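You operate a simulated robot arm through the tools that you are given. There is no shell and no other tool. Be economical: measure what you need, move in short steps, check, and stop when the job is done.

You run a simulated robot arm. Do the job below in one go: nothing can be reset, and whatever is moved stays where it is left.

## Task
Move the yellow pot and its saucer off the water mark, then wipe the mark away.
Fine: pot upright on its saucer; green cloth, put back after. Set down upright: yellow pot. What is to be rubbed or washed off counts as gone when no trace of it is left.

It is judged by the outcome, as a careful person would: the job done as asked, and still so three seconds after it is handed in. It fails if anything else is knocked over, pushed out of place, dropped, spilled or broken. Flat cloth is picked up by pressing the open fingertips on it (5 to 10 N) and closing them slowly along it; thin cloth reads only 2 to 8 mm in the jaws.

## Robot
A 6-joint arm with a two-finger parallel gripper, fixed in place. Base frame: the origin is at the foot of the arm, x ahead of it, y to its left, z up; the work surface is at about z = 0.7. Units: m, rad, N and s.
With the tool pointing down near the work surface it reaches from about 0.24 to 0.66 m from the base axis. Its first joint turns from -1.152 to 1.152 rad. Payload 2.9 kg.
Tool frame: the origin (TCP) lies between the finger pads and is the grasp point; the fingertips stand 0.03 m ahead of it; z points along the fingers, y is the line along which they close. The gripper opens to 0.11 m. The fingers are 0.02 m wide and 0.01 m thick; the gripper's body (0.048 by 0.112 m) begins 0.055 m behind the TCP.
Orientation is told as [roll, pitch, yaw] about the base's x, y, z axes, in that order, counted from this pose: with the fingers straight down and closing along the base's y, the tool's x points along the base's -x, its y along +y and its z along -z.

## Interface
- The arm moves only by the tool jog_arm. Its argument "deltas" is a list of rows, each a list of 6 numbers: the shift along the base's x, y, z in units of 300 mm (1.0 is 300 mm), then the turn, a rotation vector about the base's x, y, z in units of 60 degrees (1.0 is 60 degrees). In form: [[tx, ty, tz, ax, ay, az], ...]. A call has 1 to 10 rows; each row is the pose to reach, as a shift and turn from the pose commanded when the call began. "claw" is the gripper command, from -1 (shut) to 1 (fully open), values between in proportion, set as the call begins (left out, the last holds). A call with a number of a shift or a turn outside -1 to 1 is refused whole. Each row takes 0.2 s and may step no farther than 0.05 m and 0.15 rad from the row before; otherwise, or with a gripper value out of range, the whole call is refused. A pose out of reach is approached as far as the arm can. The call stops where the force on the tool passes 40 N (or 10 N more than at its start, if that is more) or the arm is blocked; 0.2 s more then pass. Each finger travels about 0.108 m/s and halts on what it meets, pressing with about 29 N; the grip force reading is that of the motor and also rises with nothing between the fingers. The clock runs only during rows and for 0.2 s after the last one: add rows that repeat a pose to give the fingers time. The reply holds the time, the measured pose of the TCP, the force on the tool along the base axes, the opening and the grip force, in the units named above and with some noise, with the torque about the TCP (base axes, N m) and any sound that the robot's microphone picked up.
- Cameras (640 x 400 px; columns grow to the right, rows downward): "scene" is fixed at [0.0391, 0.4239, 1.3879]; the picture's right is [-0.95, -0.31, 0.00], its down [-0.17, 0.52, -0.84] and it looks along [0.26, -0.80, -0.55] (base axes); focal length 332 px, centre (320, 200). "wrist" rides on the gripper at [0.072, 0.017, -0.103] in the tool frame; the picture's right is [-0.23, 0.97, 0.00], its down [-0.76, -0.18, -0.62] and it looks along [-0.61, -0.14, 0.78] (tool axes); focal length 222 px, centre (320, 200). There is no depth. A picture from a camera that has moved, and an enlarged one, comes with that camera's place and axes in the base frame and with its lens. The place of the scene camera against the robot may be out by one fixed shift of up to 0.018 m in any direction.
- capture(camera): a new picture of that camera. No time passes.
- close_up(camera, box): a new picture of the part [left, top, right, bottom] of that camera's present view, enlarged. No time passes.
- job_done(): hands the job in; it is judged then, once.

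Work in short steps. Places have to be worked out from the pictures, the camera data and where the tool is seen: move nearer, look again, correct. Check each grasp and each placing, and mend what went wrong. You have 120 turns and 76 pictures in all, those below and enlarged ones among them. Open the gripper and draw the arm clear of the work before you hand the job in, unless the task says otherwise; then end with one line.

The tools are called after "Call:" as name(argument=value, ...) on one line, values as JSON. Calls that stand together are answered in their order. jog_arm: Moves the arm, as the interface text tells. Its arguments: {"type":"object","properties":{"deltas":{"type":"array","items":{"type":"array","items":{"type":"number"}}},"claw":{"type":"number"}},"required":["deltas"]} The other tools are called the same way: capture (camera) takes a picture; close_up (camera, box) takes an enlarged picture of a part of a camera's view; job_done () hands the job in.

At the start:

```text
time_s: 0.0
tcp_pos: [0.3211, -0.1492, 1.0096]
tcp_rot: [0.001, 0.0, -0.001]
force: [-0.3, -0.5, 0.0]
wrist_torque: [0.02, 0.0, -0.01]
finger_gap: 0.11
gripper_force: 0.1
```

scene: 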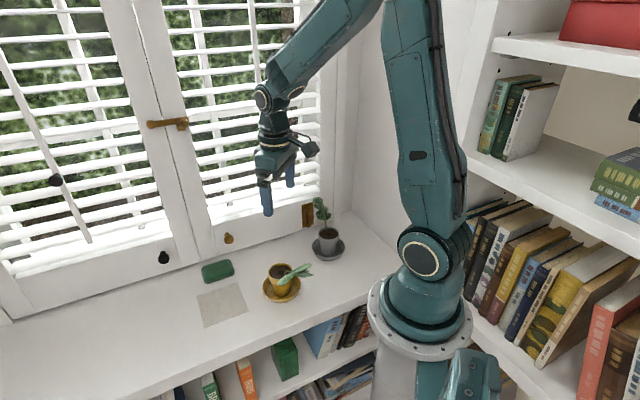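
wrist: 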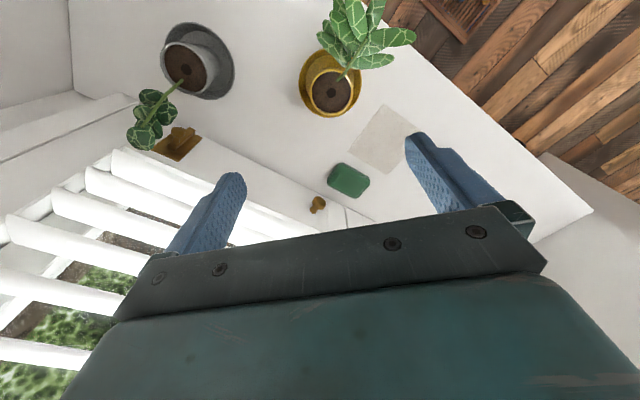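

I'll look closer at the pot, the cloth and the mark before moving.

Call:
close_up(camera="scene", box=[180, 180, 380, 340])

Call:
close_up(camera="wrist", box=[140, 0, 480, 220])

```text
2.50 times, centred on (280, 260) of scene
camera zoom: at [0.0391, 0.4239, 1.3879], right [-0.95, -0.31, 0.0], down [-0.17, 0.52, -0.84], along [0.26, -0.8, -0.55], focal length 830 px, centre (420, 50)
```

zoom: 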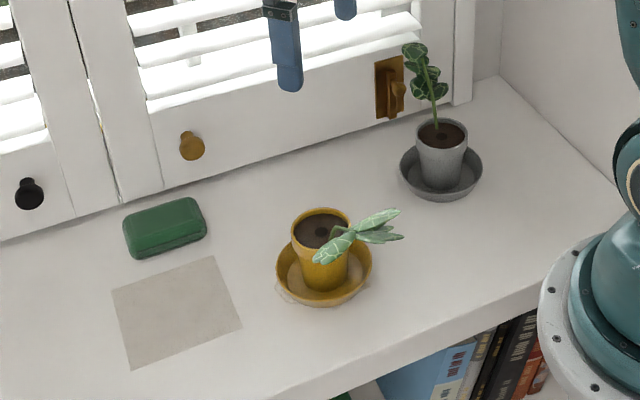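

```text
1.82 times, centred on (310, 110) of wrist
camera zoom: at [0.2497, -0.1333, 1.1141], right [0.23, 0.97, 0.0], down [0.76, -0.18, 0.62], along [0.61, -0.14, -0.78], focal length 404 px, centre (338, 364)
```

zoom: 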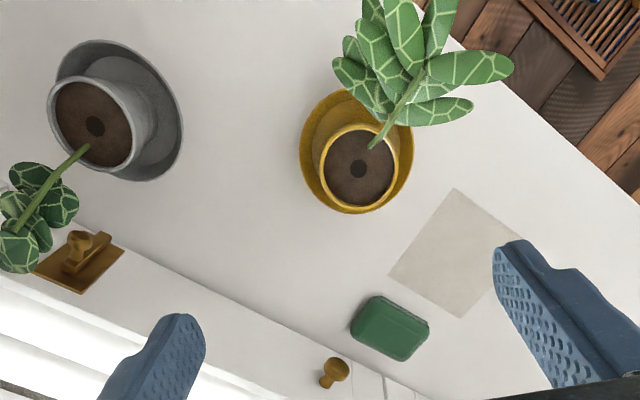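

The mark shows at the saucer's lower-left rim, with the pot at about (0.33, -0.133), the green cloth pad at about (0.516, -0.133), and a beige sheet I should leave alone at about (0.46, -0.045). I'll go over the pot with yaw about -37° (fingers closing across the direction the leaves lean) and look again.

Call:
jog_arm(deltas=[[0.006, 0.01, -0.08, 0, 0, -0.123], [0.012, 0.02, -0.16, 0, 0, -0.246], [0.018, 0.03, -0.24, 0, 0, -0.37], [0.024, 0.04, -0.3, 0, 0, -0.493], [0.03, 0.053, -0.333, 0, 0, -0.616], [0.03, 0.053, -0.333, 0, 0, -0.616]], claw=1)

Call:
capture(camera="wrist")

Call:
close_up(camera="scene", box=[210, 140, 370, 320])

```text
time_s: 1.4
tcp_pos: [0.3303, -0.1335, 0.9093]
tcp_rot: [-0.002, 0.0, -0.647]
force: [-0.1, 0.5, 0.1]
wrist_torque: [0.02, 0.02, 0.0]
finger_gap: 0.1102
gripper_force: 0.0
```

```text
71 pictures are left
camera wrist: at [0.2839, -0.0762, 1.015], right [0.77, 0.64, 0.0], down [0.5, -0.6, 0.62], along [0.4, -0.48, -0.78], focal length 222 px, centre (320, 200)
```

wrist: 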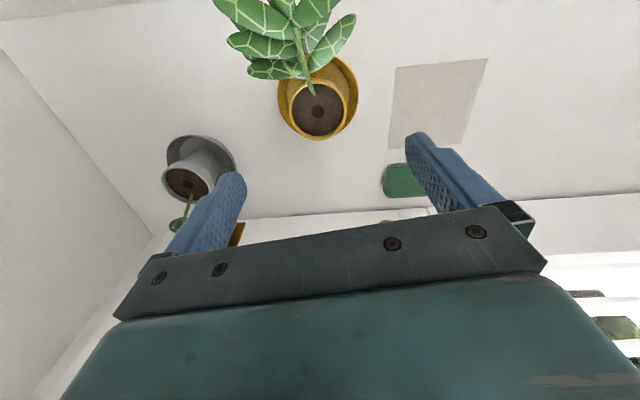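

```text
2.22 times, centred on (290, 230) of scene
camera zoom: at [0.0391, 0.4239, 1.3879], right [-0.95, -0.31, 0.0], down [-0.17, 0.52, -0.84], along [0.26, -0.8, -0.55], focal length 738 px, centre (387, 133)
```

zoom: 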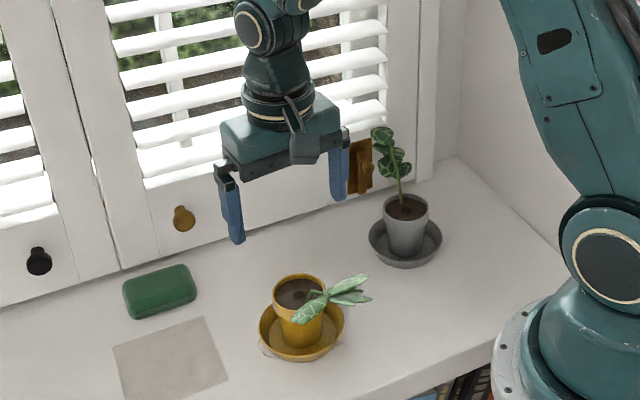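

Pot axis fixes at about (0.330, -0.1345) with its rim near z 0.77, and the leaves centre near z 0.825 on the (-0.8, 0.6) side. I'll lean the tool 20° away from the leaves and descend to just above the rim for a check.

Call:
jog_arm(deltas=[[0, 0, 0, 0.067, 0.089, 0], [0, -0.002, -0.05, 0.133, 0.178, 0], [0, -0.003, -0.15, 0.2, 0.267, 0], [0, -0.003, -0.27, 0.2, 0.267, 0], [0, -0.003, -0.35, 0.2, 0.267, 0], [0, -0.003, -0.35, 0.2, 0.267, 0]])

Call:
capture(camera="wrist")

Call:
close_up(camera="scene", box=[230, 180, 350, 310])

```text
time_s: 2.8
tcp_pos: [0.3316, -0.1357, 0.805]
tcp_rot: [-0.002, 0.349, -0.646]
force: [0.1, -0.1, -1.4]
wrist_torque: [0.03, 0.01, 0.04]
finger_gap: 0.1101
gripper_force: 0.1
```

```text
69 pictures are left
camera wrist: at [0.3164, -0.1018, 0.9275], right [0.76, 0.65, -0.08], down [0.64, -0.7, 0.33], along [0.16, -0.3, -0.94], focal length 222 px, centre (320, 200)
```

wrist: 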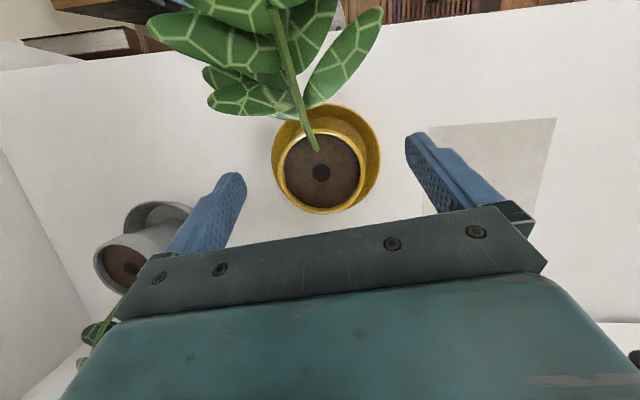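

```text
3.08 times, centred on (290, 245) of scene
camera zoom: at [0.0391, 0.4239, 1.3879], right [-0.95, -0.31, 0.0], down [-0.17, 0.52, -0.84], along [0.26, -0.8, -0.55], focal length 1022 px, centre (412, 62)
```

zoom: 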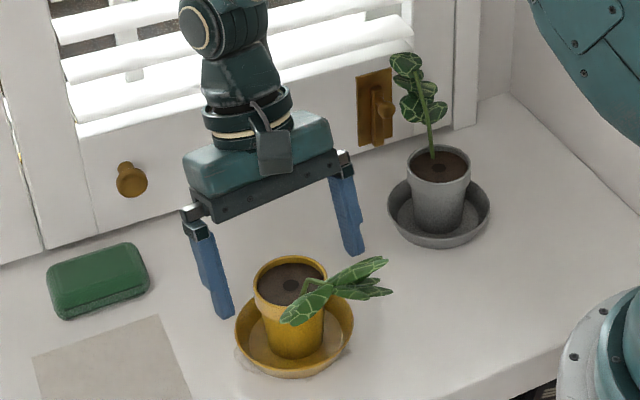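

The tips straddle the rim evenly and the leaves are clear of the palm. I descend to z≈0.758 and then close on the pot just under the rim.

Call:
jog_arm(deltas=[[0, 0, -0.08, 0, 0, 0], [-0.003, 0, -0.155, 0, 0, 0], [-0.003, 0, -0.155, 0, 0, 0]])

Call:
jog_arm(deltas=[[0, 0, 0, 0, 0, 0], [0, 0, 0, 0, 0, 0], [0, 0, 0, 0, 0, 0], [0, 0, 0, 0, 0, 0]], claw=0.1)

Call:
capture(camera="wrist")

```text
time_s: 3.6
tcp_pos: [0.3321, -0.1353, 0.7596]
tcp_rot: [0.0, 0.349, -0.647]
force: [0.1, 0.1, -0.4]
wrist_torque: [0.0, 0.02, -0.01]
finger_gap: 0.1101
gripper_force: 0.1
```

```text
time_s: 4.6
tcp_pos: [0.3306, -0.1342, 0.7599]
tcp_rot: [0.0, 0.348, -0.645]
force: [-0.5, -0.8, -1.2]
wrist_torque: [-0.01, 0.0, 0.01]
finger_gap: 0.0612
gripper_force: 0.6
```

```text
67 pictures are left
camera wrist: at [0.3155, -0.1011, 0.8816], right [0.76, 0.65, -0.08], down [0.64, -0.7, 0.33], along [0.16, -0.3, -0.94], focal length 222 px, centre (320, 200)
```

wrist: 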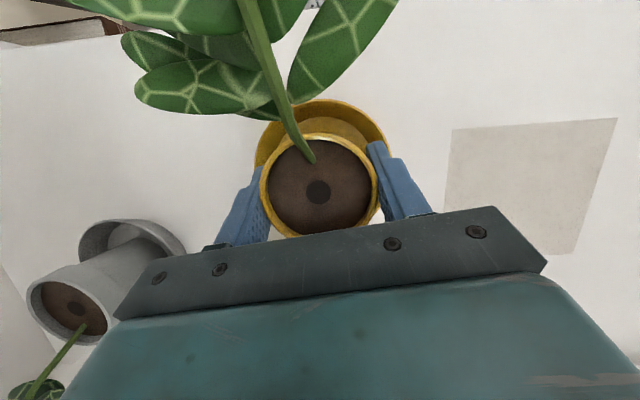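

Fingers are about on the pot (0.061 m). I close firmly and check the grip.

Call:
jog_arm(deltas=[[0, 0, 0, 0, 0, 0], [0, 0, 0, 0, 0, 0], [0, 0, 0, 0, 0, 0]], claw=-0.4)

```text
time_s: 5.4
tcp_pos: [0.3318, -0.1337, 0.7592]
tcp_rot: [0.001, 0.349, -0.646]
force: [0.0, -0.6, 0.6]
wrist_torque: [0.05, -0.01, -0.02]
finger_gap: 0.06
gripper_force: 28.7
```

Gripped at 0.060 m with 29 N. I lift gently by 30 mm and look.

Call:
jog_arm(deltas=[[0, 0, 0.03, 0, 0, 0], [0, 0, 0.06, 0, 0, 0], [0, 0, 0.1, 0, 0, 0], [0, 0, 0.1, 0, 0, 0]])

Call:
close_up(camera="scene", box=[230, 180, 350, 310])

```text
time_s: 6.4
tcp_pos: [0.3309, -0.1353, 0.7885]
tcp_rot: [0.001, 0.35, -0.646]
force: [0.3, 0.4, -2.0]
wrist_torque: [-0.01, 0.02, 0.01]
finger_gap: 0.0601
gripper_force: 28.6
```

```text
3.08 times, centred on (290, 245) of scene
camera zoom: at [0.0391, 0.4239, 1.3879], right [-0.95, -0.31, 0.0], down [-0.17, 0.52, -0.84], along [0.26, -0.8, -0.55], focal length 1022 px, centre (412, 62)
```

zoom: 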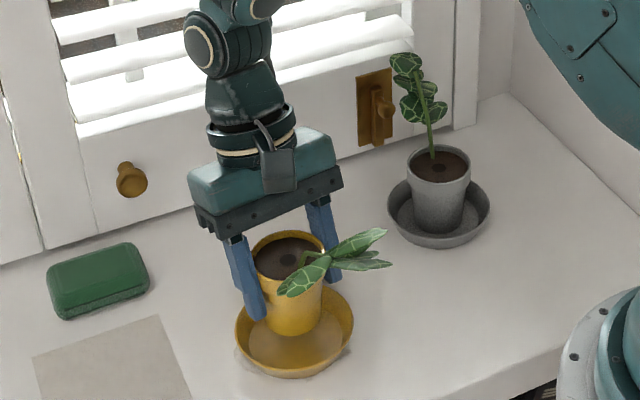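

The pot hangs level and the saucer stayed. I raise it and carry it to a temporary bare spot at about (0.49, 0.10), past the beige sheet.

Call:
jog_arm(deltas=[[0, 0, 0.09, 0, 0, 0], [0, 0, 0.18, 0, 0, 0], [0.06, 0.09, 0.22, 0, 0, 0], [0.135, 0.2, 0.24, 0, 0, 0], [0.21, 0.31, 0.24, 0, 0, 0], [0.285, 0.42, 0.24, 0, 0, 0], [0.36, 0.53, 0.24, 0, 0, 0], [0.43, 0.64, 0.24, 0, 0, 0], [0.49, 0.725, 0.2, 0, 0, 0], [0.528, 0.783, 0.15, 0, 0, 0]])

Call:
capture(camera="scene")

Call:
capture(camera="wrist")

```text
time_s: 8.6
tcp_pos: [0.489, 0.099, 0.8322]
tcp_rot: [-0.002, 0.349, -0.645]
force: [-0.7, 0.1, -2.1]
wrist_torque: [0.01, 0.0, 0.02]
finger_gap: 0.0599
gripper_force: 29.2
```

```text
65 pictures are left
```

scene: 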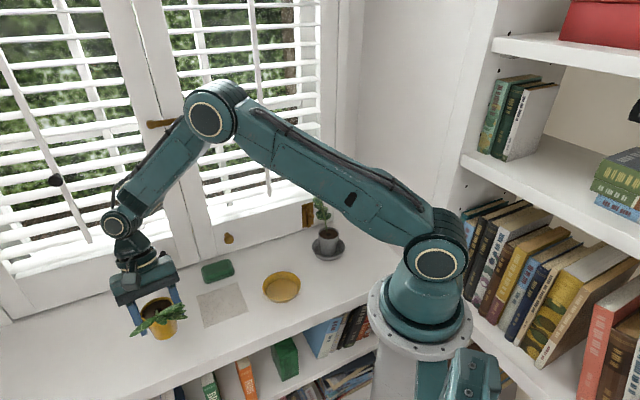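

```text
64 pictures are left
camera wrist: at [0.4727, 0.1331, 0.9552], right [0.76, 0.65, -0.08], down [0.64, -0.7, 0.33], along [0.16, -0.3, -0.94], focal length 222 px, centre (320, 200)
```

wrist: 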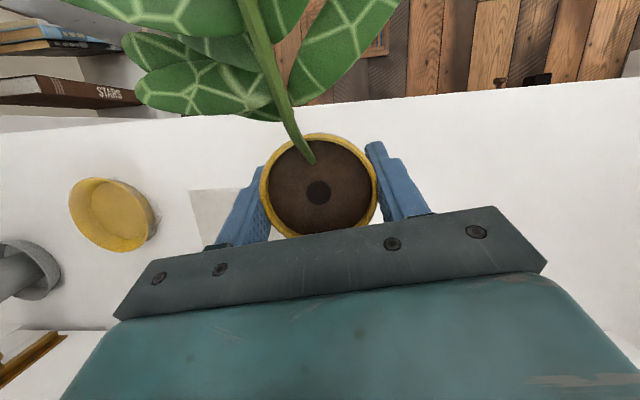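

The spot is clear, about 55 mm in from the shelf edge. I lower to just above the surface.

Call:
jog_arm(deltas=[[0, 0, -0.1, 0, 0, 0], [0, 0, -0.18, 0, 0, 0], [0, 0, -0.225, 0, 0, 0], [0, 0, -0.225, 0, 0, 0]])

Call:
jog_arm(deltas=[[0, 0, -0.01, 0, 0, 0], [0, 0, -0.02, 0, 0, 0]])

Call:
close_up(camera="scene", box=[100, 250, 220, 350])

```text
time_s: 9.6
tcp_pos: [0.4875, 0.1003, 0.7645]
tcp_rot: [0.0, 0.348, -0.645]
force: [0.2, -0.5, -2.6]
wrist_torque: [-0.01, -0.02, 0.02]
finger_gap: 0.0599
gripper_force: 29.5
```

```text
time_s: 10.2
tcp_pos: [0.4889, 0.099, 0.7606]
tcp_rot: [0.001, 0.348, -0.646]
force: [-0.3, -0.5, -2.6]
wrist_torque: [-0.04, -0.02, -0.02]
finger_gap: 0.0599
gripper_force: 29.1
```

```text
4.00 times, centred on (160, 300) of scene
camera zoom: at [0.0391, 0.4239, 1.3878], right [-0.95, -0.31, 0.0], down [-0.17, 0.52, -0.84], along [0.26, -0.8, -0.55], focal length 1328 px, centre (960, -200)
```

zoom: 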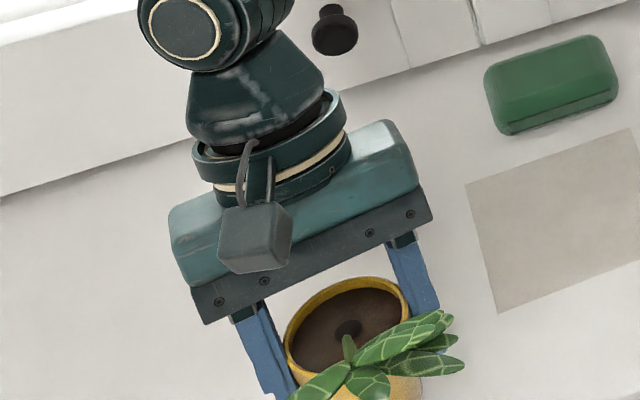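

Still airborne (force −2.6 N). I inch down 2 mm at a time, watching the vertical force.

Call:
jog_arm(deltas=[[0, 0, -0.006, 0, 0, 0], [0, 0, -0.006, 0, 0, 0]])

Call:
jog_arm(deltas=[[0, 0, -0.005, 0, 0, 0], [0, 0, -0.005, 0, 0, 0]])

Call:
jog_arm(deltas=[[0, 0, -0.005, 0, 0, 0], [0, 0, -0.005, 0, 0, 0]])

```text
time_s: 10.8
tcp_pos: [0.4891, 0.0992, 0.7583]
tcp_rot: [0.0, 0.35, -0.645]
force: [0.3, -0.3, -3.2]
wrist_torque: [-0.01, -0.03, -0.02]
finger_gap: 0.06
gripper_force: 29.1
```

```text
time_s: 11.4
tcp_pos: [0.4886, 0.1001, 0.7566]
tcp_rot: [0.0, 0.35, -0.645]
force: [-0.1, 0.1, -2.5]
wrist_torque: [0.04, 0.01, 0.03]
finger_gap: 0.06
gripper_force: 28.9
```

```text
time_s: 12.0
tcp_pos: [0.4894, 0.1, 0.755]
tcp_rot: [-0.001, 0.35, -0.645]
force: [-0.2, -0.4, -2.7]
wrist_torque: [-0.02, -0.02, 0.0]
finger_gap: 0.0601
gripper_force: 29.1
```

Call:
jog_arm(deltas=[[0, 0, -0.004, 0, 0, 0], [0, 0, -0.004, 0, 0, 0]])

Call:
jog_arm(deltas=[[0, 0, -0.004, 0, 0, 0], [0, 0, -0.004, 0, 0, 0]])

```text
time_s: 12.6
tcp_pos: [0.4888, 0.0995, 0.7552]
tcp_rot: [-0.001, 0.35, -0.645]
force: [-5.2, -3.6, 15.2]
wrist_torque: [-0.05, 0.07, 0.0]
finger_gap: 0.0598
gripper_force: 28.8
```

```text
time_s: 13.2
tcp_pos: [0.4888, 0.1008, 0.7539]
tcp_rot: [0.002, 0.347, -0.643]
force: [-3.5, -3.5, 21.1]
wrist_torque: [0.02, 0.04, 0.07]
finger_gap: 0.0599
gripper_force: 29.0
```

Contact came at TCP z≈0.755 (so the saucer floor is about 4 mm thick). I ease up slightly, open, and let it settle.

Call:
jog_arm(deltas=[[0, 0, 0.006, 0, 0, 0], [0, 0, 0.006, 0, 0, 0]])

Call:
jog_arm(deltas=[[0, 0, 0, 0, 0, 0], [0, 0, 0, 0, 0, 0], [0, 0, 0, 0, 0, 0], [0, 0, 0, 0, 0, 0]], claw=0.95)

Call:
capture(camera="wrist")

```text
time_s: 13.8
tcp_pos: [0.4875, 0.0998, 0.7539]
tcp_rot: [-0.002, 0.35, -0.646]
force: [3.2, 0.0, 3.1]
wrist_torque: [0.07, -0.21, -0.03]
finger_gap: 0.0597
gripper_force: 28.7
```

```text
time_s: 14.8
tcp_pos: [0.4889, 0.099, 0.7532]
tcp_rot: [0.0, 0.35, -0.648]
force: [-0.2, 0.8, -0.7]
wrist_torque: [-0.01, 0.0, 0.01]
finger_gap: 0.1071
gripper_force: 0.0
```

```text
62 pictures are left
camera wrist: at [0.4723, 0.1332, 0.877], right [0.76, 0.65, -0.08], down [0.64, -0.7, 0.33], along [0.16, -0.3, -0.94], focal length 222 px, centre (320, 200)
```

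wrist: 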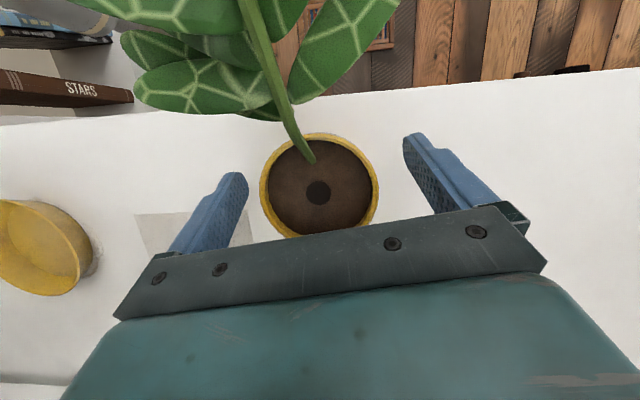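

The pot stands upright and free. I go straight up, then remove the tilt.

Call:
jog_arm(deltas=[[0, 0, 0.12, 0, 0, 0], [0, 0, 0.25, 0, 0, 0], [0, 0, 0.38, 0, 0, 0], [0, 0, 0.5, 0, 0, 0], [-0.05, -0.12, 0.5, -0.067, -0.089, 0], [-0.12, -0.24, 0.5, -0.133, -0.178, 0], [-0.19, -0.36, 0.5, -0.2, -0.267, 0], [-0.26, -0.48, 0.5, -0.2, -0.267, 0]])

Call:
jog_arm(deltas=[[-0.06, -0.1, 0, 0, 0, 0.123], [-0.12, -0.2, -0.02, 0, 0, 0.246], [-0.18, -0.29, -0.04, 0, 0, 0.37], [-0.22, -0.38, -0.06, 0, 0, 0.493], [-0.27, -0.43, -0.1, 0, 0, 0.616], [-0.27, -0.43, -0.1, 0, 0, 0.616]])

Call:
capture(camera="wrist")

Call:
close_up(camera="scene", box=[120, 220, 320, 345])

```text
time_s: 16.6
tcp_pos: [0.4129, -0.0452, 0.9047]
tcp_rot: [0.0, -0.002, -0.645]
force: [0.1, -0.6, 0.2]
wrist_torque: [0.03, -0.01, 0.02]
finger_gap: 0.1071
gripper_force: 0.0
```

```text
time_s: 18.0
tcp_pos: [0.3304, -0.1745, 0.8741]
tcp_rot: [0.0, 0.0, 0.002]
force: [-0.1, -0.1, -0.2]
wrist_torque: [-0.02, -0.03, -0.03]
finger_gap: 0.1074
gripper_force: 0.0
```

```text
61 pictures are left
camera wrist: at [0.2571, -0.1581, 0.9781], right [0.23, 0.97, 0.0], down [0.76, -0.18, 0.62], along [0.61, -0.14, -0.78], focal length 222 px, centre (320, 200)
```

wrist: 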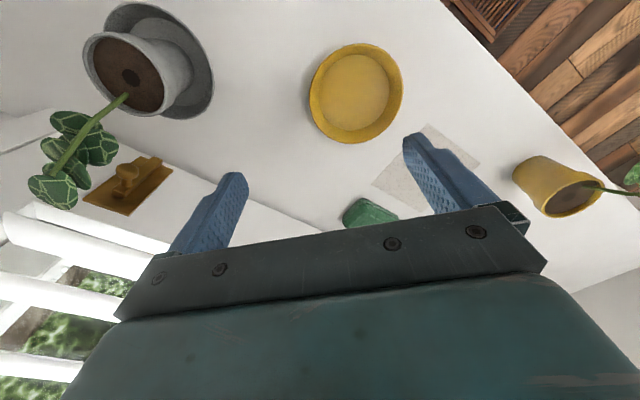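

```text
3.20 times, centred on (220, 282) of scene
camera zoom: at [0.0391, 0.4239, 1.3879], right [-0.95, -0.31, 0.0], down [-0.17, 0.52, -0.84], along [0.26, -0.8, -0.55], focal length 1062 px, centre (640, -64)
```

zoom: 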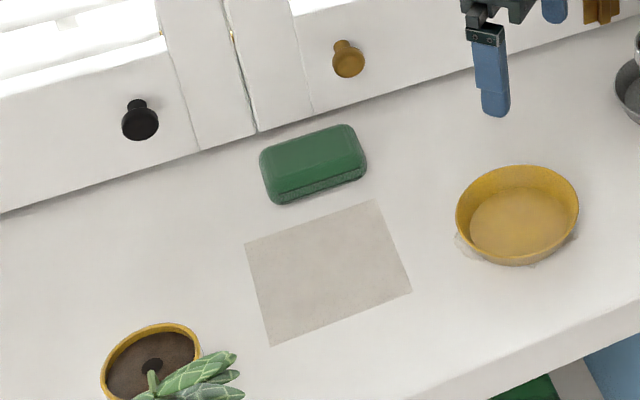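

The saucer is empty, centred near (0.326, -0.133); traces of the mark show around its base. I take enlarged views to judge the wall's slope and height before pinching its -y rim.

Call:
close_up(camera="scene", box=[250, 260, 314, 310])

Call:
close_up(camera="wrist", box=[290, 25, 430, 160])

```text
8.00 times, centred on (282, 285) of scene
camera zoom: at [0.0391, 0.4239, 1.3879], right [-0.95, -0.31, 0.0], down [-0.17, 0.52, -0.84], along [0.26, -0.8, -0.55], focal length 2656 px, centre (624, -480)
```

zoom: 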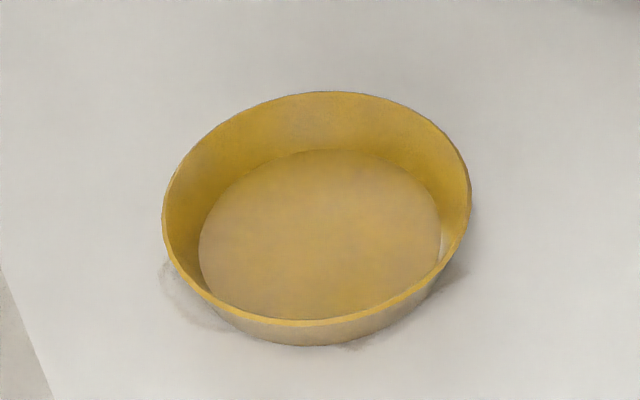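

```text
2.96 times, centred on (360, 92) of wrist
camera zoom: at [0.2571, -0.1581, 0.9781], right [0.23, 0.97, 0.0], down [0.76, -0.18, 0.62], along [0.61, -0.14, -0.78], focal length 658 px, centre (202, 518)
```

zoom: 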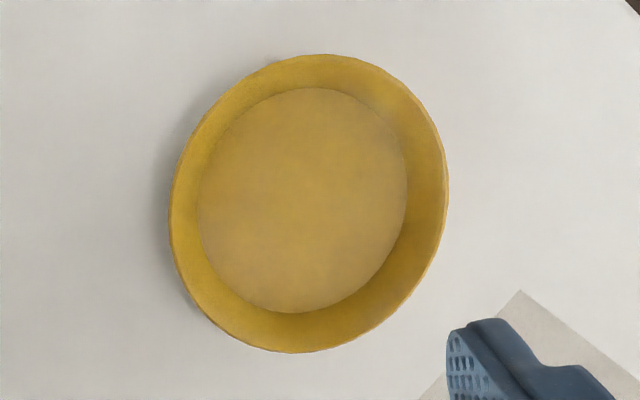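

The saucer rim is ~0.103 m wide with strongly flared walls, so pinching a wall is poor, but the gripper (0.11 m) just spans the whole rim. I centre over (0.327, -0.1333) at z 0.775 fully open and check clearance.

Call:
jog_arm(deltas=[[-0.004, 0.05, -0.1, 0, 0, 0], [-0.008, 0.1, -0.2, 0, 0, 0], [-0.011, 0.137, -0.33, 0, 0, 0], [-0.011, 0.137, -0.33, 0, 0, 0]], claw=1)

Call:
close_up(camera="wrist", box=[160, 60, 500, 270])

Call:
close_up(camera="scene", box=[230, 230, 330, 310])

```text
time_s: 19.0
tcp_pos: [0.3266, -0.133, 0.7767]
tcp_rot: [0.001, 0.0, 0.0]
force: [-0.2, -0.1, -0.1]
wrist_torque: [-0.02, 0.04, 0.0]
finger_gap: 0.1097
gripper_force: 0.1
```

```text
1.88 times, centred on (330, 165) of wrist
camera zoom: at [0.2542, -0.1155, 0.8814], right [0.23, 0.97, 0.0], down [0.76, -0.18, 0.62], along [0.61, -0.14, -0.78], focal length 418 px, centre (301, 266)
```

zoom: 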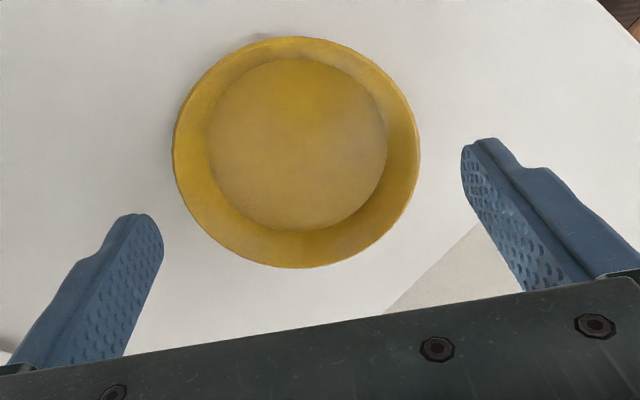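

```text
5.00 times, centred on (280, 270) of scene
camera zoom: at [0.0391, 0.4239, 1.3879], right [-0.95, -0.31, 0.0], down [-0.17, 0.52, -0.84], along [0.26, -0.8, -0.55], focal length 1660 px, centre (520, -150)
```

zoom: 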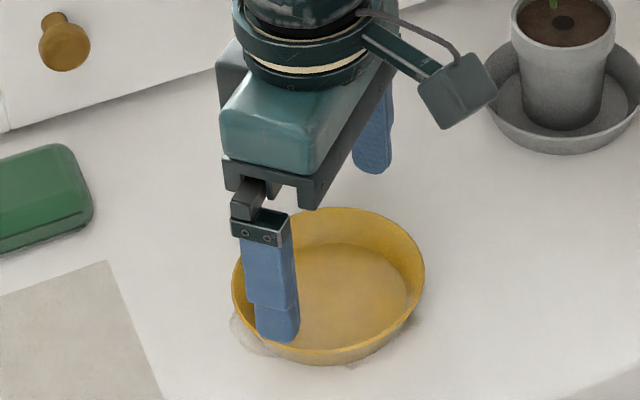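

Rim centre computes to (0.327, -0.133), diameter ~0.101, so there is ~4 mm clearance on each side. I descend in small steps with force checks.

Call:
jog_arm(deltas=[[0, 0, -0.04, 0, 0, 0], [0, 0, -0.075, 0, 0, 0], [0, 0, -0.09, 0, 0, 0], [0, 0, -0.09, 0, 0, 0]])

Call:
close_up(camera="wrist", box=[160, 60, 500, 270])

```text
time_s: 20.0
tcp_pos: [0.326, -0.1317, 0.7492]
tcp_rot: [0.0, 0.0, 0.0]
force: [-0.3, 0.4, -0.5]
wrist_torque: [-0.01, -0.02, 0.01]
finger_gap: 0.1101
gripper_force: 0.0
```

```text
1.88 times, centred on (330, 165) of wrist
camera zoom: at [0.2542, -0.1154, 0.853], right [0.23, 0.97, 0.0], down [0.76, -0.18, 0.62], along [0.61, -0.14, -0.78], focal length 418 px, centre (301, 266)
```

zoom: 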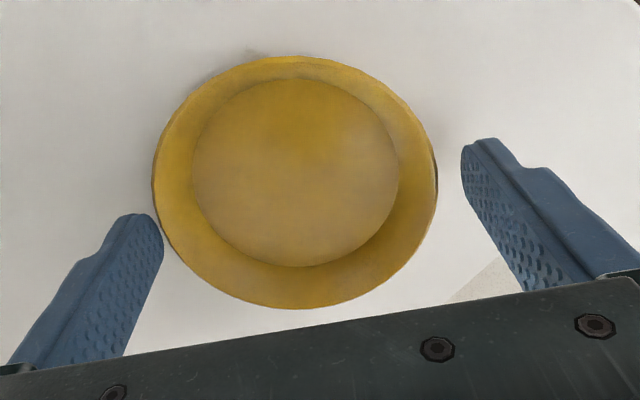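

The left finger looks nearer the rim than the right by a few millimetres, so I shift 3 mm toward -y and then lower around the rim to tip height ~8 mm above the shelf.

Call:
jog_arm(deltas=[[0, -0.01, 0, 0, 0, 0], [0, -0.01, -0.012, 0, 0, 0], [0, -0.01, -0.024, 0, 0, 0], [0, -0.01, -0.036, 0, 0, 0], [0, -0.01, -0.036, 0, 0, 0]])

Call:
close_up(camera="wrist", box=[160, 60, 500, 270])

Call:
close_up(camera="scene", box=[230, 240, 330, 310])

```text
time_s: 21.2
tcp_pos: [0.3252, -0.1355, 0.7385]
tcp_rot: [0.001, 0.0, -0.001]
force: [-0.2, 0.4, -0.1]
wrist_torque: [0.02, 0.02, -0.03]
finger_gap: 0.1097
gripper_force: 0.0
```

```text
1.88 times, centred on (330, 165) of wrist
camera zoom: at [0.2534, -0.1183, 0.8423], right [0.23, 0.97, 0.0], down [0.76, -0.18, 0.62], along [0.61, -0.14, -0.78], focal length 418 px, centre (301, 266)
```

zoom: 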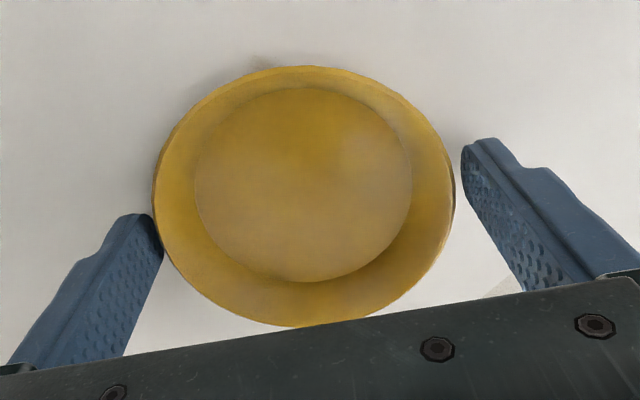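

```text
5.71 times, centred on (280, 275) of scene
camera zoom: at [0.0391, 0.4239, 1.3879], right [-0.95, -0.31, 0.0], down [-0.17, 0.52, -0.84], along [0.26, -0.8, -0.55], focal length 1897 px, centre (549, -229)
```

zoom: 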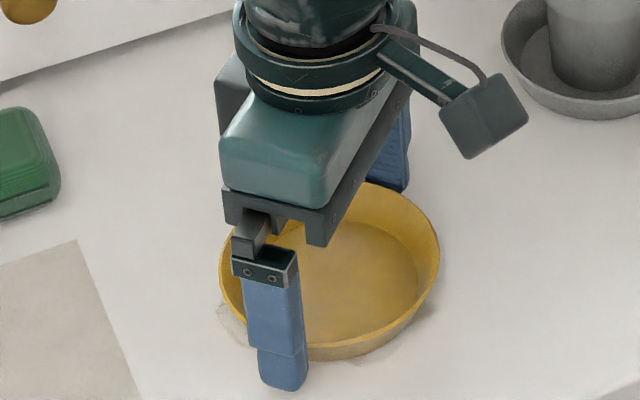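

Both fingertips are outside the rim. I close gently onto it.

Call:
jog_arm(deltas=[[0, 0, 0, 0, 0, 0], [0, 0, 0, 0, 0, 0], [0, 0, 0, 0, 0, 0]], claw=0.7)

Call:
close_up(camera="wrist", box=[160, 60, 500, 270])

```text
time_s: 22.0
tcp_pos: [0.3253, -0.1335, 0.7382]
tcp_rot: [0.0, 0.0, 0.0]
force: [-0.1, 1.0, -0.6]
wrist_torque: [-0.01, 0.02, 0.01]
finger_gap: 0.1007
gripper_force: 29.2
```

```text
1.88 times, centred on (330, 165) of wrist
camera zoom: at [0.2533, -0.1182, 0.8424], right [0.23, 0.97, 0.0], down [0.76, -0.18, 0.62], along [0.61, -0.14, -0.78], focal length 418 px, centre (301, 266)
```

zoom: 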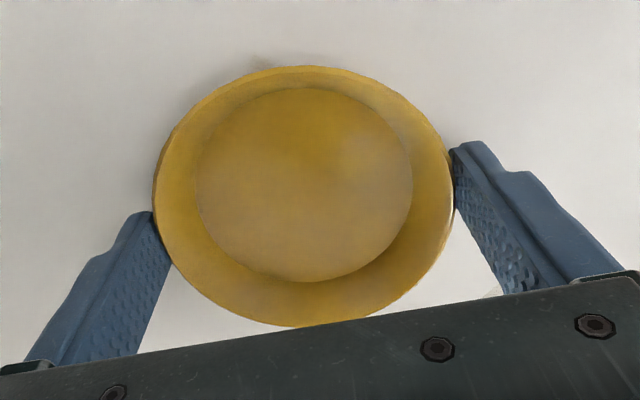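

Held across the rim at 0.1007 m with 29 N. I lift 25 mm and check that it comes level.

Call:
jog_arm(deltas=[[0, 0, 0.02, 0, 0, 0], [0, 0, 0.05, 0, 0, 0], [0, 0, 0.083, 0, 0, 0], [0, 0, 0.083, 0, 0, 0]])

Call:
close_up(camera="scene", box=[230, 230, 330, 310])

Call:
close_up(camera="wrist", box=[160, 60, 500, 270])

```text
time_s: 23.0
tcp_pos: [0.3265, -0.1348, 0.7627]
tcp_rot: [-0.001, -0.001, 0.001]
force: [0.5, 0.8, -1.4]
wrist_torque: [-0.02, 0.01, -0.03]
finger_gap: 0.1007
gripper_force: 28.7
```

```text
5.00 times, centred on (280, 270) of scene
camera zoom: at [0.0391, 0.4239, 1.3879], right [-0.95, -0.31, 0.0], down [-0.17, 0.52, -0.84], along [0.26, -0.8, -0.55], focal length 1660 px, centre (520, -150)
```

zoom: 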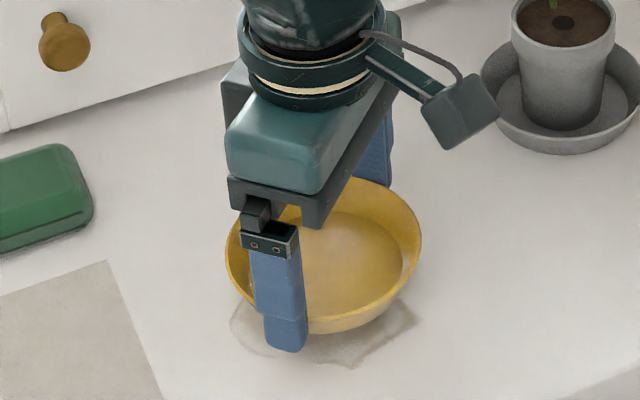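

```text
1.88 times, centred on (330, 165) of wrist
camera zoom: at [0.2541, -0.1179, 0.867], right [0.23, 0.97, 0.0], down [0.76, -0.18, 0.62], along [0.61, -0.14, -0.78], focal length 418 px, centre (301, 266)
```

zoom: 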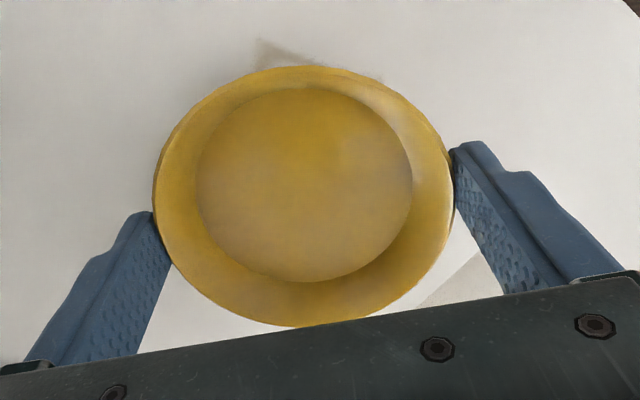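

The saucer is level in the grip and the mark is now exposed. I carry it to about (0.59, 0.02), high over the sheet.

Call:
jog_arm(deltas=[[0, 0, 0.1, 0, 0, 0], [0.06, 0.03, 0.22, 0, 0, 0], [0.17, 0.09, 0.25, 0, 0, 0], [0.29, 0.16, 0.25, 0, 0, 0], [0.41, 0.23, 0.25, 0, 0, 0], [0.53, 0.3, 0.25, 0, 0, 0], [0.65, 0.37, 0.25, 0, 0, 0], [0.77, 0.44, 0.25, 0, 0, 0], [0.88, 0.517, 0.2, 0, 0, 0], [0.88, 0.517, 0.1, 0, 0, 0]])

Call:
capture(camera="scene")

Call:
capture(camera="wrist")

```text
time_s: 25.2
tcp_pos: [0.5913, 0.018, 0.7914]
tcp_rot: [0.002, 0.0, 0.0]
force: [1.5, 0.1, -1.4]
wrist_torque: [-0.01, 0.0, 0.03]
finger_gap: 0.101
gripper_force: 28.8
```

```text
49 pictures are left
```

scene: 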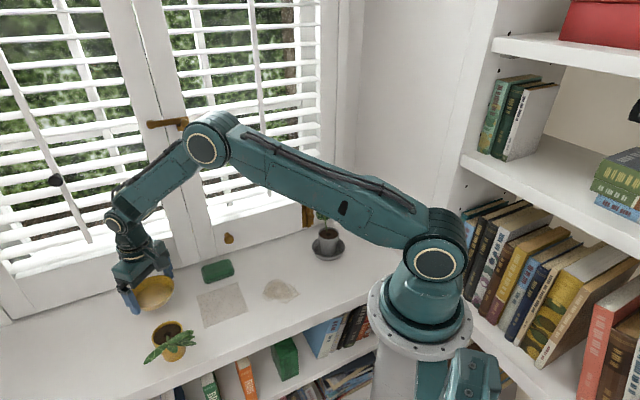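

```text
48 pictures are left
camera wrist: at [0.519, 0.0354, 0.895], right [0.23, 0.97, 0.0], down [0.76, -0.18, 0.62], along [0.61, -0.14, -0.78], focal length 222 px, centre (320, 200)
```

wrist: 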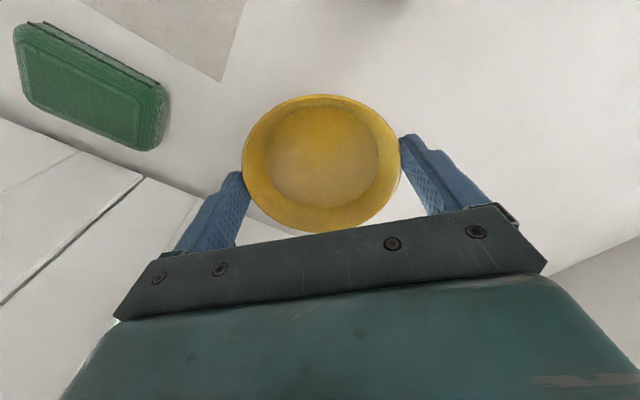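

There is room all around. I lower to just above the surface, then touch down.

Call:
jog_arm(deltas=[[0, 0, -0.07, 0, 0, 0], [0, 0, -0.13, 0, 0, 0], [0, 0, -0.165, 0, 0, 0], [0, 0, -0.165, 0, 0, 0]])

Call:
jog_arm(deltas=[[0, 0, -0.006, 0, 0, 0], [0, 0, -0.01, 0, 0, 0]])

```text
time_s: 26.2
tcp_pos: [0.5905, 0.0191, 0.7435]
tcp_rot: [0.002, -0.001, 0.0]
force: [-0.5, -0.4, -0.9]
wrist_torque: [0.0, 0.0, -0.01]
finger_gap: 0.1008
gripper_force: 29.2
```

```text
time_s: 26.8
tcp_pos: [0.5903, 0.0199, 0.7394]
tcp_rot: [0.0, -0.001, -0.001]
force: [0.1, -0.5, -1.0]
wrist_torque: [-0.02, 0.02, 0.0]
finger_gap: 0.101
gripper_force: 29.1
```

Call:
jog_arm(deltas=[[0, 0, -0.005, 0, 0, 0], [0, 0, -0.005, 0, 0, 0]])

Call:
jog_arm(deltas=[[0, 0, -0.004, 0, 0, 0], [0, 0, -0.004, 0, 0, 0]])

```text
time_s: 27.4
tcp_pos: [0.5908, 0.0204, 0.7381]
tcp_rot: [-0.001, 0.002, 0.001]
force: [0.7, 0.2, -1.9]
wrist_torque: [0.01, 0.01, 0.03]
finger_gap: 0.1009
gripper_force: 28.8
```

```text
time_s: 28.0
tcp_pos: [0.5909, 0.02, 0.7377]
tcp_rot: [0.0, -0.001, 0.0]
force: [-2.4, 2.3, 9.7]
wrist_torque: [-0.15, 0.2, -0.1]
finger_gap: 0.101
gripper_force: 29.0
```

The saucer has touched down (+10 N at z 0.738). I open fully, rise and look.

Call:
jog_arm(deltas=[[0, 0, 0, 0, 0, 0], [0, 0, 0, 0, 0, 0], [0, 0, 0, 0, 0, 0]], claw=1)

Call:
jog_arm(deltas=[[0, 0, 0.06, 0, 0, 0], [0, 0, 0.18, 0, 0, 0], [0, 0, 0.32, 0, 0, 0], [-0.1, 0, 0.44, 0, 0, 0], [-0.2, 0.05, 0.5, 0, 0, 0], [-0.3, 0.1, 0.5, 0, 0, 0], [-0.3, 0.1, 0.5, 0, 0, 0]])

Call:
capture(camera="wrist")

Call:
capture(camera="scene")

```text
time_s: 28.8
tcp_pos: [0.5905, 0.0203, 0.7377]
tcp_rot: [0.0, 0.0, 0.001]
force: [0.5, 0.4, 0.4]
wrist_torque: [0.0, -0.01, -0.03]
finger_gap: 0.1098
gripper_force: 0.1
```

```text
time_s: 30.4
tcp_pos: [0.498, 0.0503, 0.8892]
tcp_rot: [-0.001, -0.002, -0.001]
force: [-0.1, 0.4, -0.8]
wrist_torque: [0.04, 0.0, 0.02]
finger_gap: 0.1098
gripper_force: 0.1
```

```text
47 pictures are left
camera wrist: at [0.427, 0.0671, 0.9928], right [0.23, 0.97, 0.0], down [0.76, -0.18, 0.62], along [0.61, -0.14, -0.78], focal length 222 px, centre (320, 200)
```

wrist: 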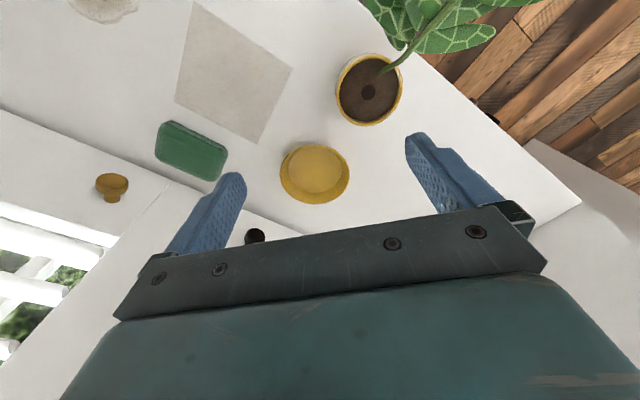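

```text
46 pictures are left
```

scene: 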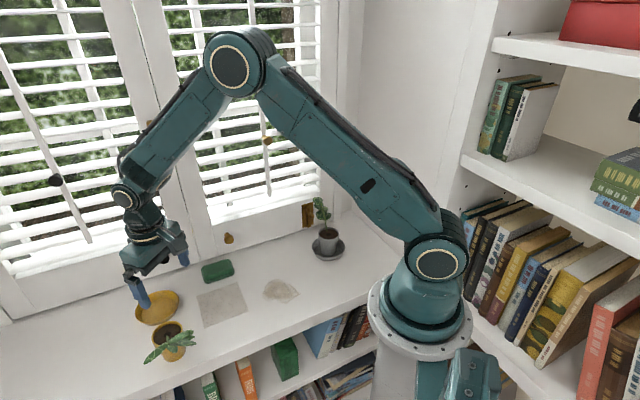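

Saucer sits flat at about (0.591, 0.021) and the pot is upright at about (0.488, 0.0995). I go above the pot again with the same yaw and lean as before.

Call:
jog_arm(deltas=[[0, 0, 0.08, 0, 0, -0.123], [-0.005, 0.04, 0.1, 0, 0, -0.246], [-0.01, 0.08, 0.1, 0, 0, -0.37], [-0.02, 0.12, 0.1, 0, 0, -0.493], [-0.032, 0.164, 0.1, 0, 0, -0.616], [-0.032, 0.164, 0.1, 0, 0, -0.616]])

Call:
jog_arm(deltas=[[0, 0, 0, 0.067, 0.089, 0], [0, 0, 0, 0.133, 0.178, 0], [0, 0, -0.06, 0.2, 0.267, 0], [0, 0, -0.18, 0.2, 0.267, 0], [0, 0, -0.3, 0.2, 0.267, 0], [0, 0, -0.37, 0.2, 0.267, 0], [0, 0, -0.37, 0.2, 0.267, 0]])

Call:
capture(camera="wrist")

```text
time_s: 31.8
tcp_pos: [0.4901, 0.1008, 0.9178]
tcp_rot: [-0.001, -0.001, -0.648]
force: [0.1, 1.0, 0.5]
wrist_torque: [0.02, -0.03, -0.01]
finger_gap: 0.11
gripper_force: 0.0
```

```text
time_s: 33.4
tcp_pos: [0.4912, 0.0997, 0.8064]
tcp_rot: [0.0, 0.348, -0.645]
force: [-0.9, 0.2, 0.0]
wrist_torque: [0.0, 0.0, 0.01]
finger_gap: 0.1099
gripper_force: 0.0
```

```text
45 pictures are left
camera wrist: at [0.4752, 0.1321, 0.9285], right [0.76, 0.65, -0.08], down [0.64, -0.7, 0.33], along [0.16, -0.3, -0.94], focal length 222 px, centre (320, 200)
```

wrist: 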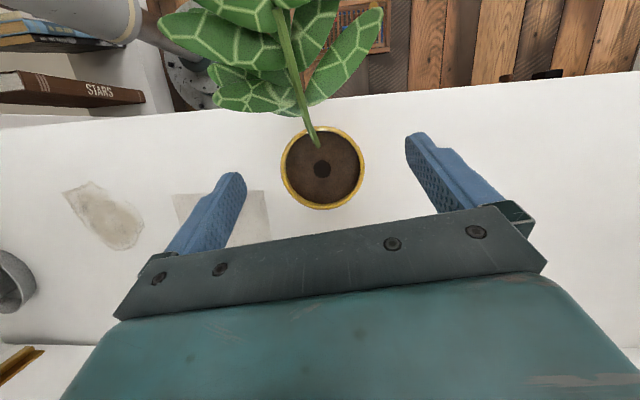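

Aligned with the rim as before. I descend to z≈0.7545 and close.

Call:
jog_arm(deltas=[[-0.004, 0, -0.08, 0, 0, 0], [-0.007, 0, -0.15, 0, 0, 0], [-0.007, 0, -0.172, 0, 0, 0], [-0.007, 0, -0.172, 0, 0, 0]])

Call:
jog_arm(deltas=[[0, 0, 0, 0, 0, 0], [0, 0, 0, 0, 0, 0], [0, 0, 0, 0, 0, 0], [0, 0, 0, 0, 0, 0]], claw=0.12)

Call:
jog_arm(deltas=[[0, 0, 0, 0, 0, 0], [0, 0, 0, 0, 0, 0], [0, 0, 0, 0, 0, 0]], claw=-0.4)

```text
time_s: 34.4
tcp_pos: [0.4875, 0.0986, 0.7544]
tcp_rot: [-0.001, 0.348, -0.648]
force: [0.0, -0.1, -0.3]
wrist_torque: [-0.02, 0.0, 0.0]
finger_gap: 0.1101
gripper_force: 0.0
```

```text
time_s: 35.4
tcp_pos: [0.4875, 0.0978, 0.7541]
tcp_rot: [-0.001, 0.349, -0.646]
force: [0.5, 0.2, 0.7]
wrist_torque: [0.02, -0.03, 0.0]
finger_gap: 0.0619
gripper_force: 0.1
```

```text
time_s: 36.2
tcp_pos: [0.4869, 0.0988, 0.7545]
tcp_rot: [0.001, 0.349, -0.647]
force: [-0.2, 0.9, 0.9]
wrist_torque: [-0.08, 0.04, 0.04]
finger_gap: 0.0598
gripper_force: 29.8
```

Gripped again at 0.060 m. I lift 55 mm, carry it over the saucer and stop about 25 mm above its floor.

Call:
jog_arm(deltas=[[0, 0, 0.06, 0, 0, 0], [0, 0, 0.13, 0, 0, 0], [0, 0, 0.19, 0, 0, 0], [0.09, -0.065, 0.19, 0, 0, 0], [0.18, -0.13, 0.19, 0, 0, 0], [0.27, -0.195, 0.19, 0, 0, 0], [0.345, -0.26, 0.19, 0, 0, 0], [0.345, -0.26, 0.13, 0, 0, 0], [0.345, -0.26, 0.1, 0, 0, 0], [0.345, -0.26, 0.1, 0, 0, 0]])

Call:
capture(camera="wrist")

Call:
close_up(camera="scene", box=[90, 240, 230, 350])

```text
time_s: 38.4
tcp_pos: [0.588, 0.0157, 0.7835]
tcp_rot: [0.0, 0.348, -0.646]
force: [-0.5, -0.1, -2.8]
wrist_torque: [0.01, -0.01, -0.01]
finger_gap: 0.06
gripper_force: 29.0
out of reach, approached as far as the arm can: row 7, 8, 9, 10
```

```text
44 pictures are left
camera wrist: at [0.5734, 0.0486, 0.907], right [0.76, 0.65, -0.08], down [0.64, -0.7, 0.33], along [0.16, -0.3, -0.94], focal length 222 px, centre (320, 200)
```

wrist: 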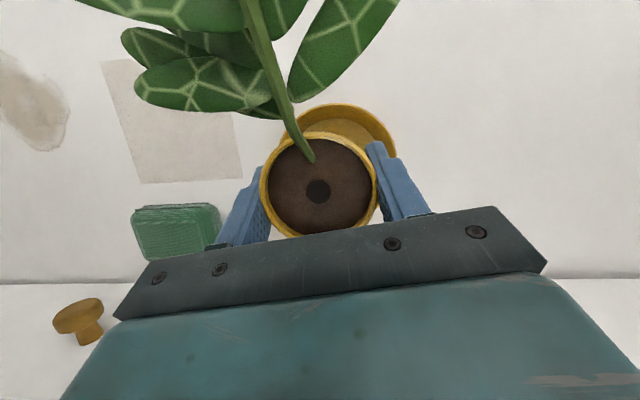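

```text
3.64 times, centred on (160, 295) of scene
camera zoom: at [0.0392, 0.4239, 1.3879], right [-0.95, -0.31, 0.0], down [-0.17, 0.52, -0.84], along [0.26, -0.8, -0.55], focal length 1207 px, centre (902, -146)
```

zoom: 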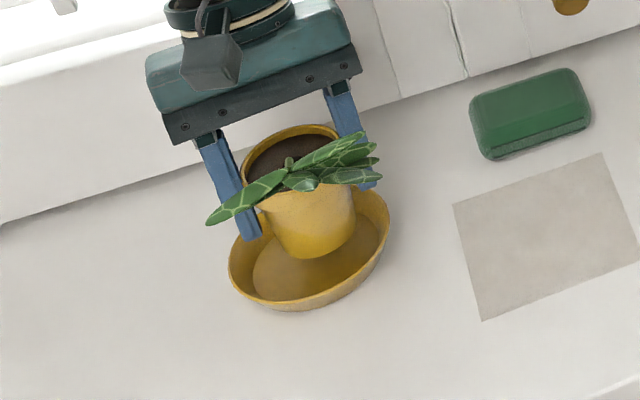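

The leaning pose is at its reach limit, stopping ~5 mm short of the saucer centre in y, which still fits within the floor. I pull the command slightly nearer and lower.

Call:
jog_arm(deltas=[[-0.02, 0.0, 0, 0, 0, 0], [-0.02, 0.0, -0.03, 0, 0, 0], [-0.02, 0.0, -0.06, 0, 0, 0], [-0.02, 0.0, -0.06, 0, 0, 0]])

Call:
close_up(camera="scene", box=[110, 260, 210, 330])

```text
time_s: 39.4
tcp_pos: [0.5821, 0.0155, 0.7659]
tcp_rot: [-0.001, 0.35, -0.646]
force: [0.3, 0.1, -3.3]
wrist_torque: [0.02, -0.04, 0.01]
finger_gap: 0.0597
gripper_force: 28.8
```

```text
5.71 times, centred on (160, 295) of scene
camera zoom: at [0.0391, 0.4239, 1.3879], right [-0.95, -0.31, 0.0], down [-0.17, 0.52, -0.84], along [0.26, -0.8, -0.55], focal length 1897 px, centre (1234, -343)
```

zoom: 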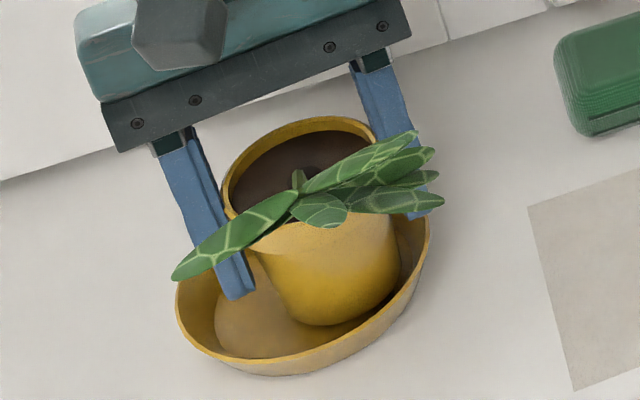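

Now slightly too near; I correct by +6 mm x, +5 mm y before the final lowering.

Call:
jog_arm(deltas=[[0.02, 0.018, 0.004, 0, 0, 0], [0.02, 0.018, 0.004, 0, 0, 0]])

Call:
close_up(camera="scene", box=[110, 260, 210, 330])

```text
time_s: 40.0
tcp_pos: [0.586, 0.0207, 0.7653]
tcp_rot: [-0.001, 0.35, -0.645]
force: [-0.3, -0.2, -2.3]
wrist_torque: [-0.03, -0.04, 0.01]
finger_gap: 0.06
gripper_force: 29.0
```

```text
5.71 times, centred on (160, 295) of scene
camera zoom: at [0.0391, 0.4239, 1.3879], right [-0.95, -0.31, 0.0], down [-0.17, 0.52, -0.84], along [0.26, -0.8, -0.55], focal length 1897 px, centre (1234, -343)
```

zoom: 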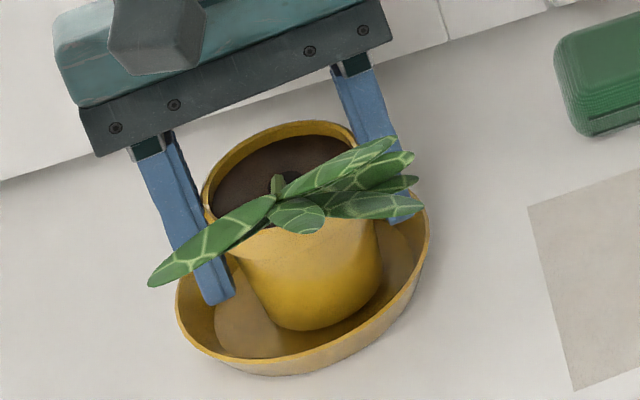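

The pot's foot is now well inside the saucer floor. I lower in ~2 mm steps until contact.

Call:
jog_arm(deltas=[[0, 0, -0.006, 0, 0, 0], [0, 0, -0.012, 0, 0, 0]])

Call:
jog_arm(deltas=[[0, 0, -0.005, 0, 0, 0], [0, 0, -0.005, 0, 0, 0]])

Call:
jog_arm(deltas=[[0, 0, -0.004, 0, 0, 0], [0, 0, -0.004, 0, 0, 0]])

```text
time_s: 40.6
tcp_pos: [0.5863, 0.0216, 0.7637]
tcp_rot: [-0.001, 0.349, -0.646]
force: [-0.3, 0.1, -2.8]
wrist_torque: [-0.01, -0.02, -0.01]
finger_gap: 0.06
gripper_force: 29.2
```

```text
time_s: 41.2
tcp_pos: [0.587, 0.0204, 0.7619]
tcp_rot: [-0.004, 0.35, -0.646]
force: [-0.1, 0.2, -3.2]
wrist_torque: [-0.02, 0.01, -0.02]
finger_gap: 0.0601
gripper_force: 28.9
```

```text
time_s: 41.8
tcp_pos: [0.5861, 0.0214, 0.7618]
tcp_rot: [0.0, 0.349, -0.646]
force: [1.0, 0.6, -3.1]
wrist_torque: [0.01, -0.01, 0.0]
finger_gap: 0.0599
gripper_force: 29.2
```

Call:
jog_arm(deltas=[[0, 0, -0.005, 0, 0, 0], [0, 0, -0.005, 0, 0, 0]])

Call:
jog_arm(deltas=[[0, 0, -0.004, 0, 0, 0], [0, 0, -0.004, 0, 0, 0]])

```text
time_s: 42.4
tcp_pos: [0.5858, 0.0214, 0.76]
tcp_rot: [0.0, 0.348, -0.646]
force: [0.1, -0.2, -2.8]
wrist_torque: [0.03, 0.01, -0.01]
finger_gap: 0.0597
gripper_force: 28.5
```

```text
time_s: 43.0
tcp_pos: [0.5862, 0.0213, 0.7594]
tcp_rot: [0.001, 0.349, -0.646]
force: [0.6, -0.1, -3.1]
wrist_torque: [0.01, -0.01, 0.03]
finger_gap: 0.06
gripper_force: 29.2
```

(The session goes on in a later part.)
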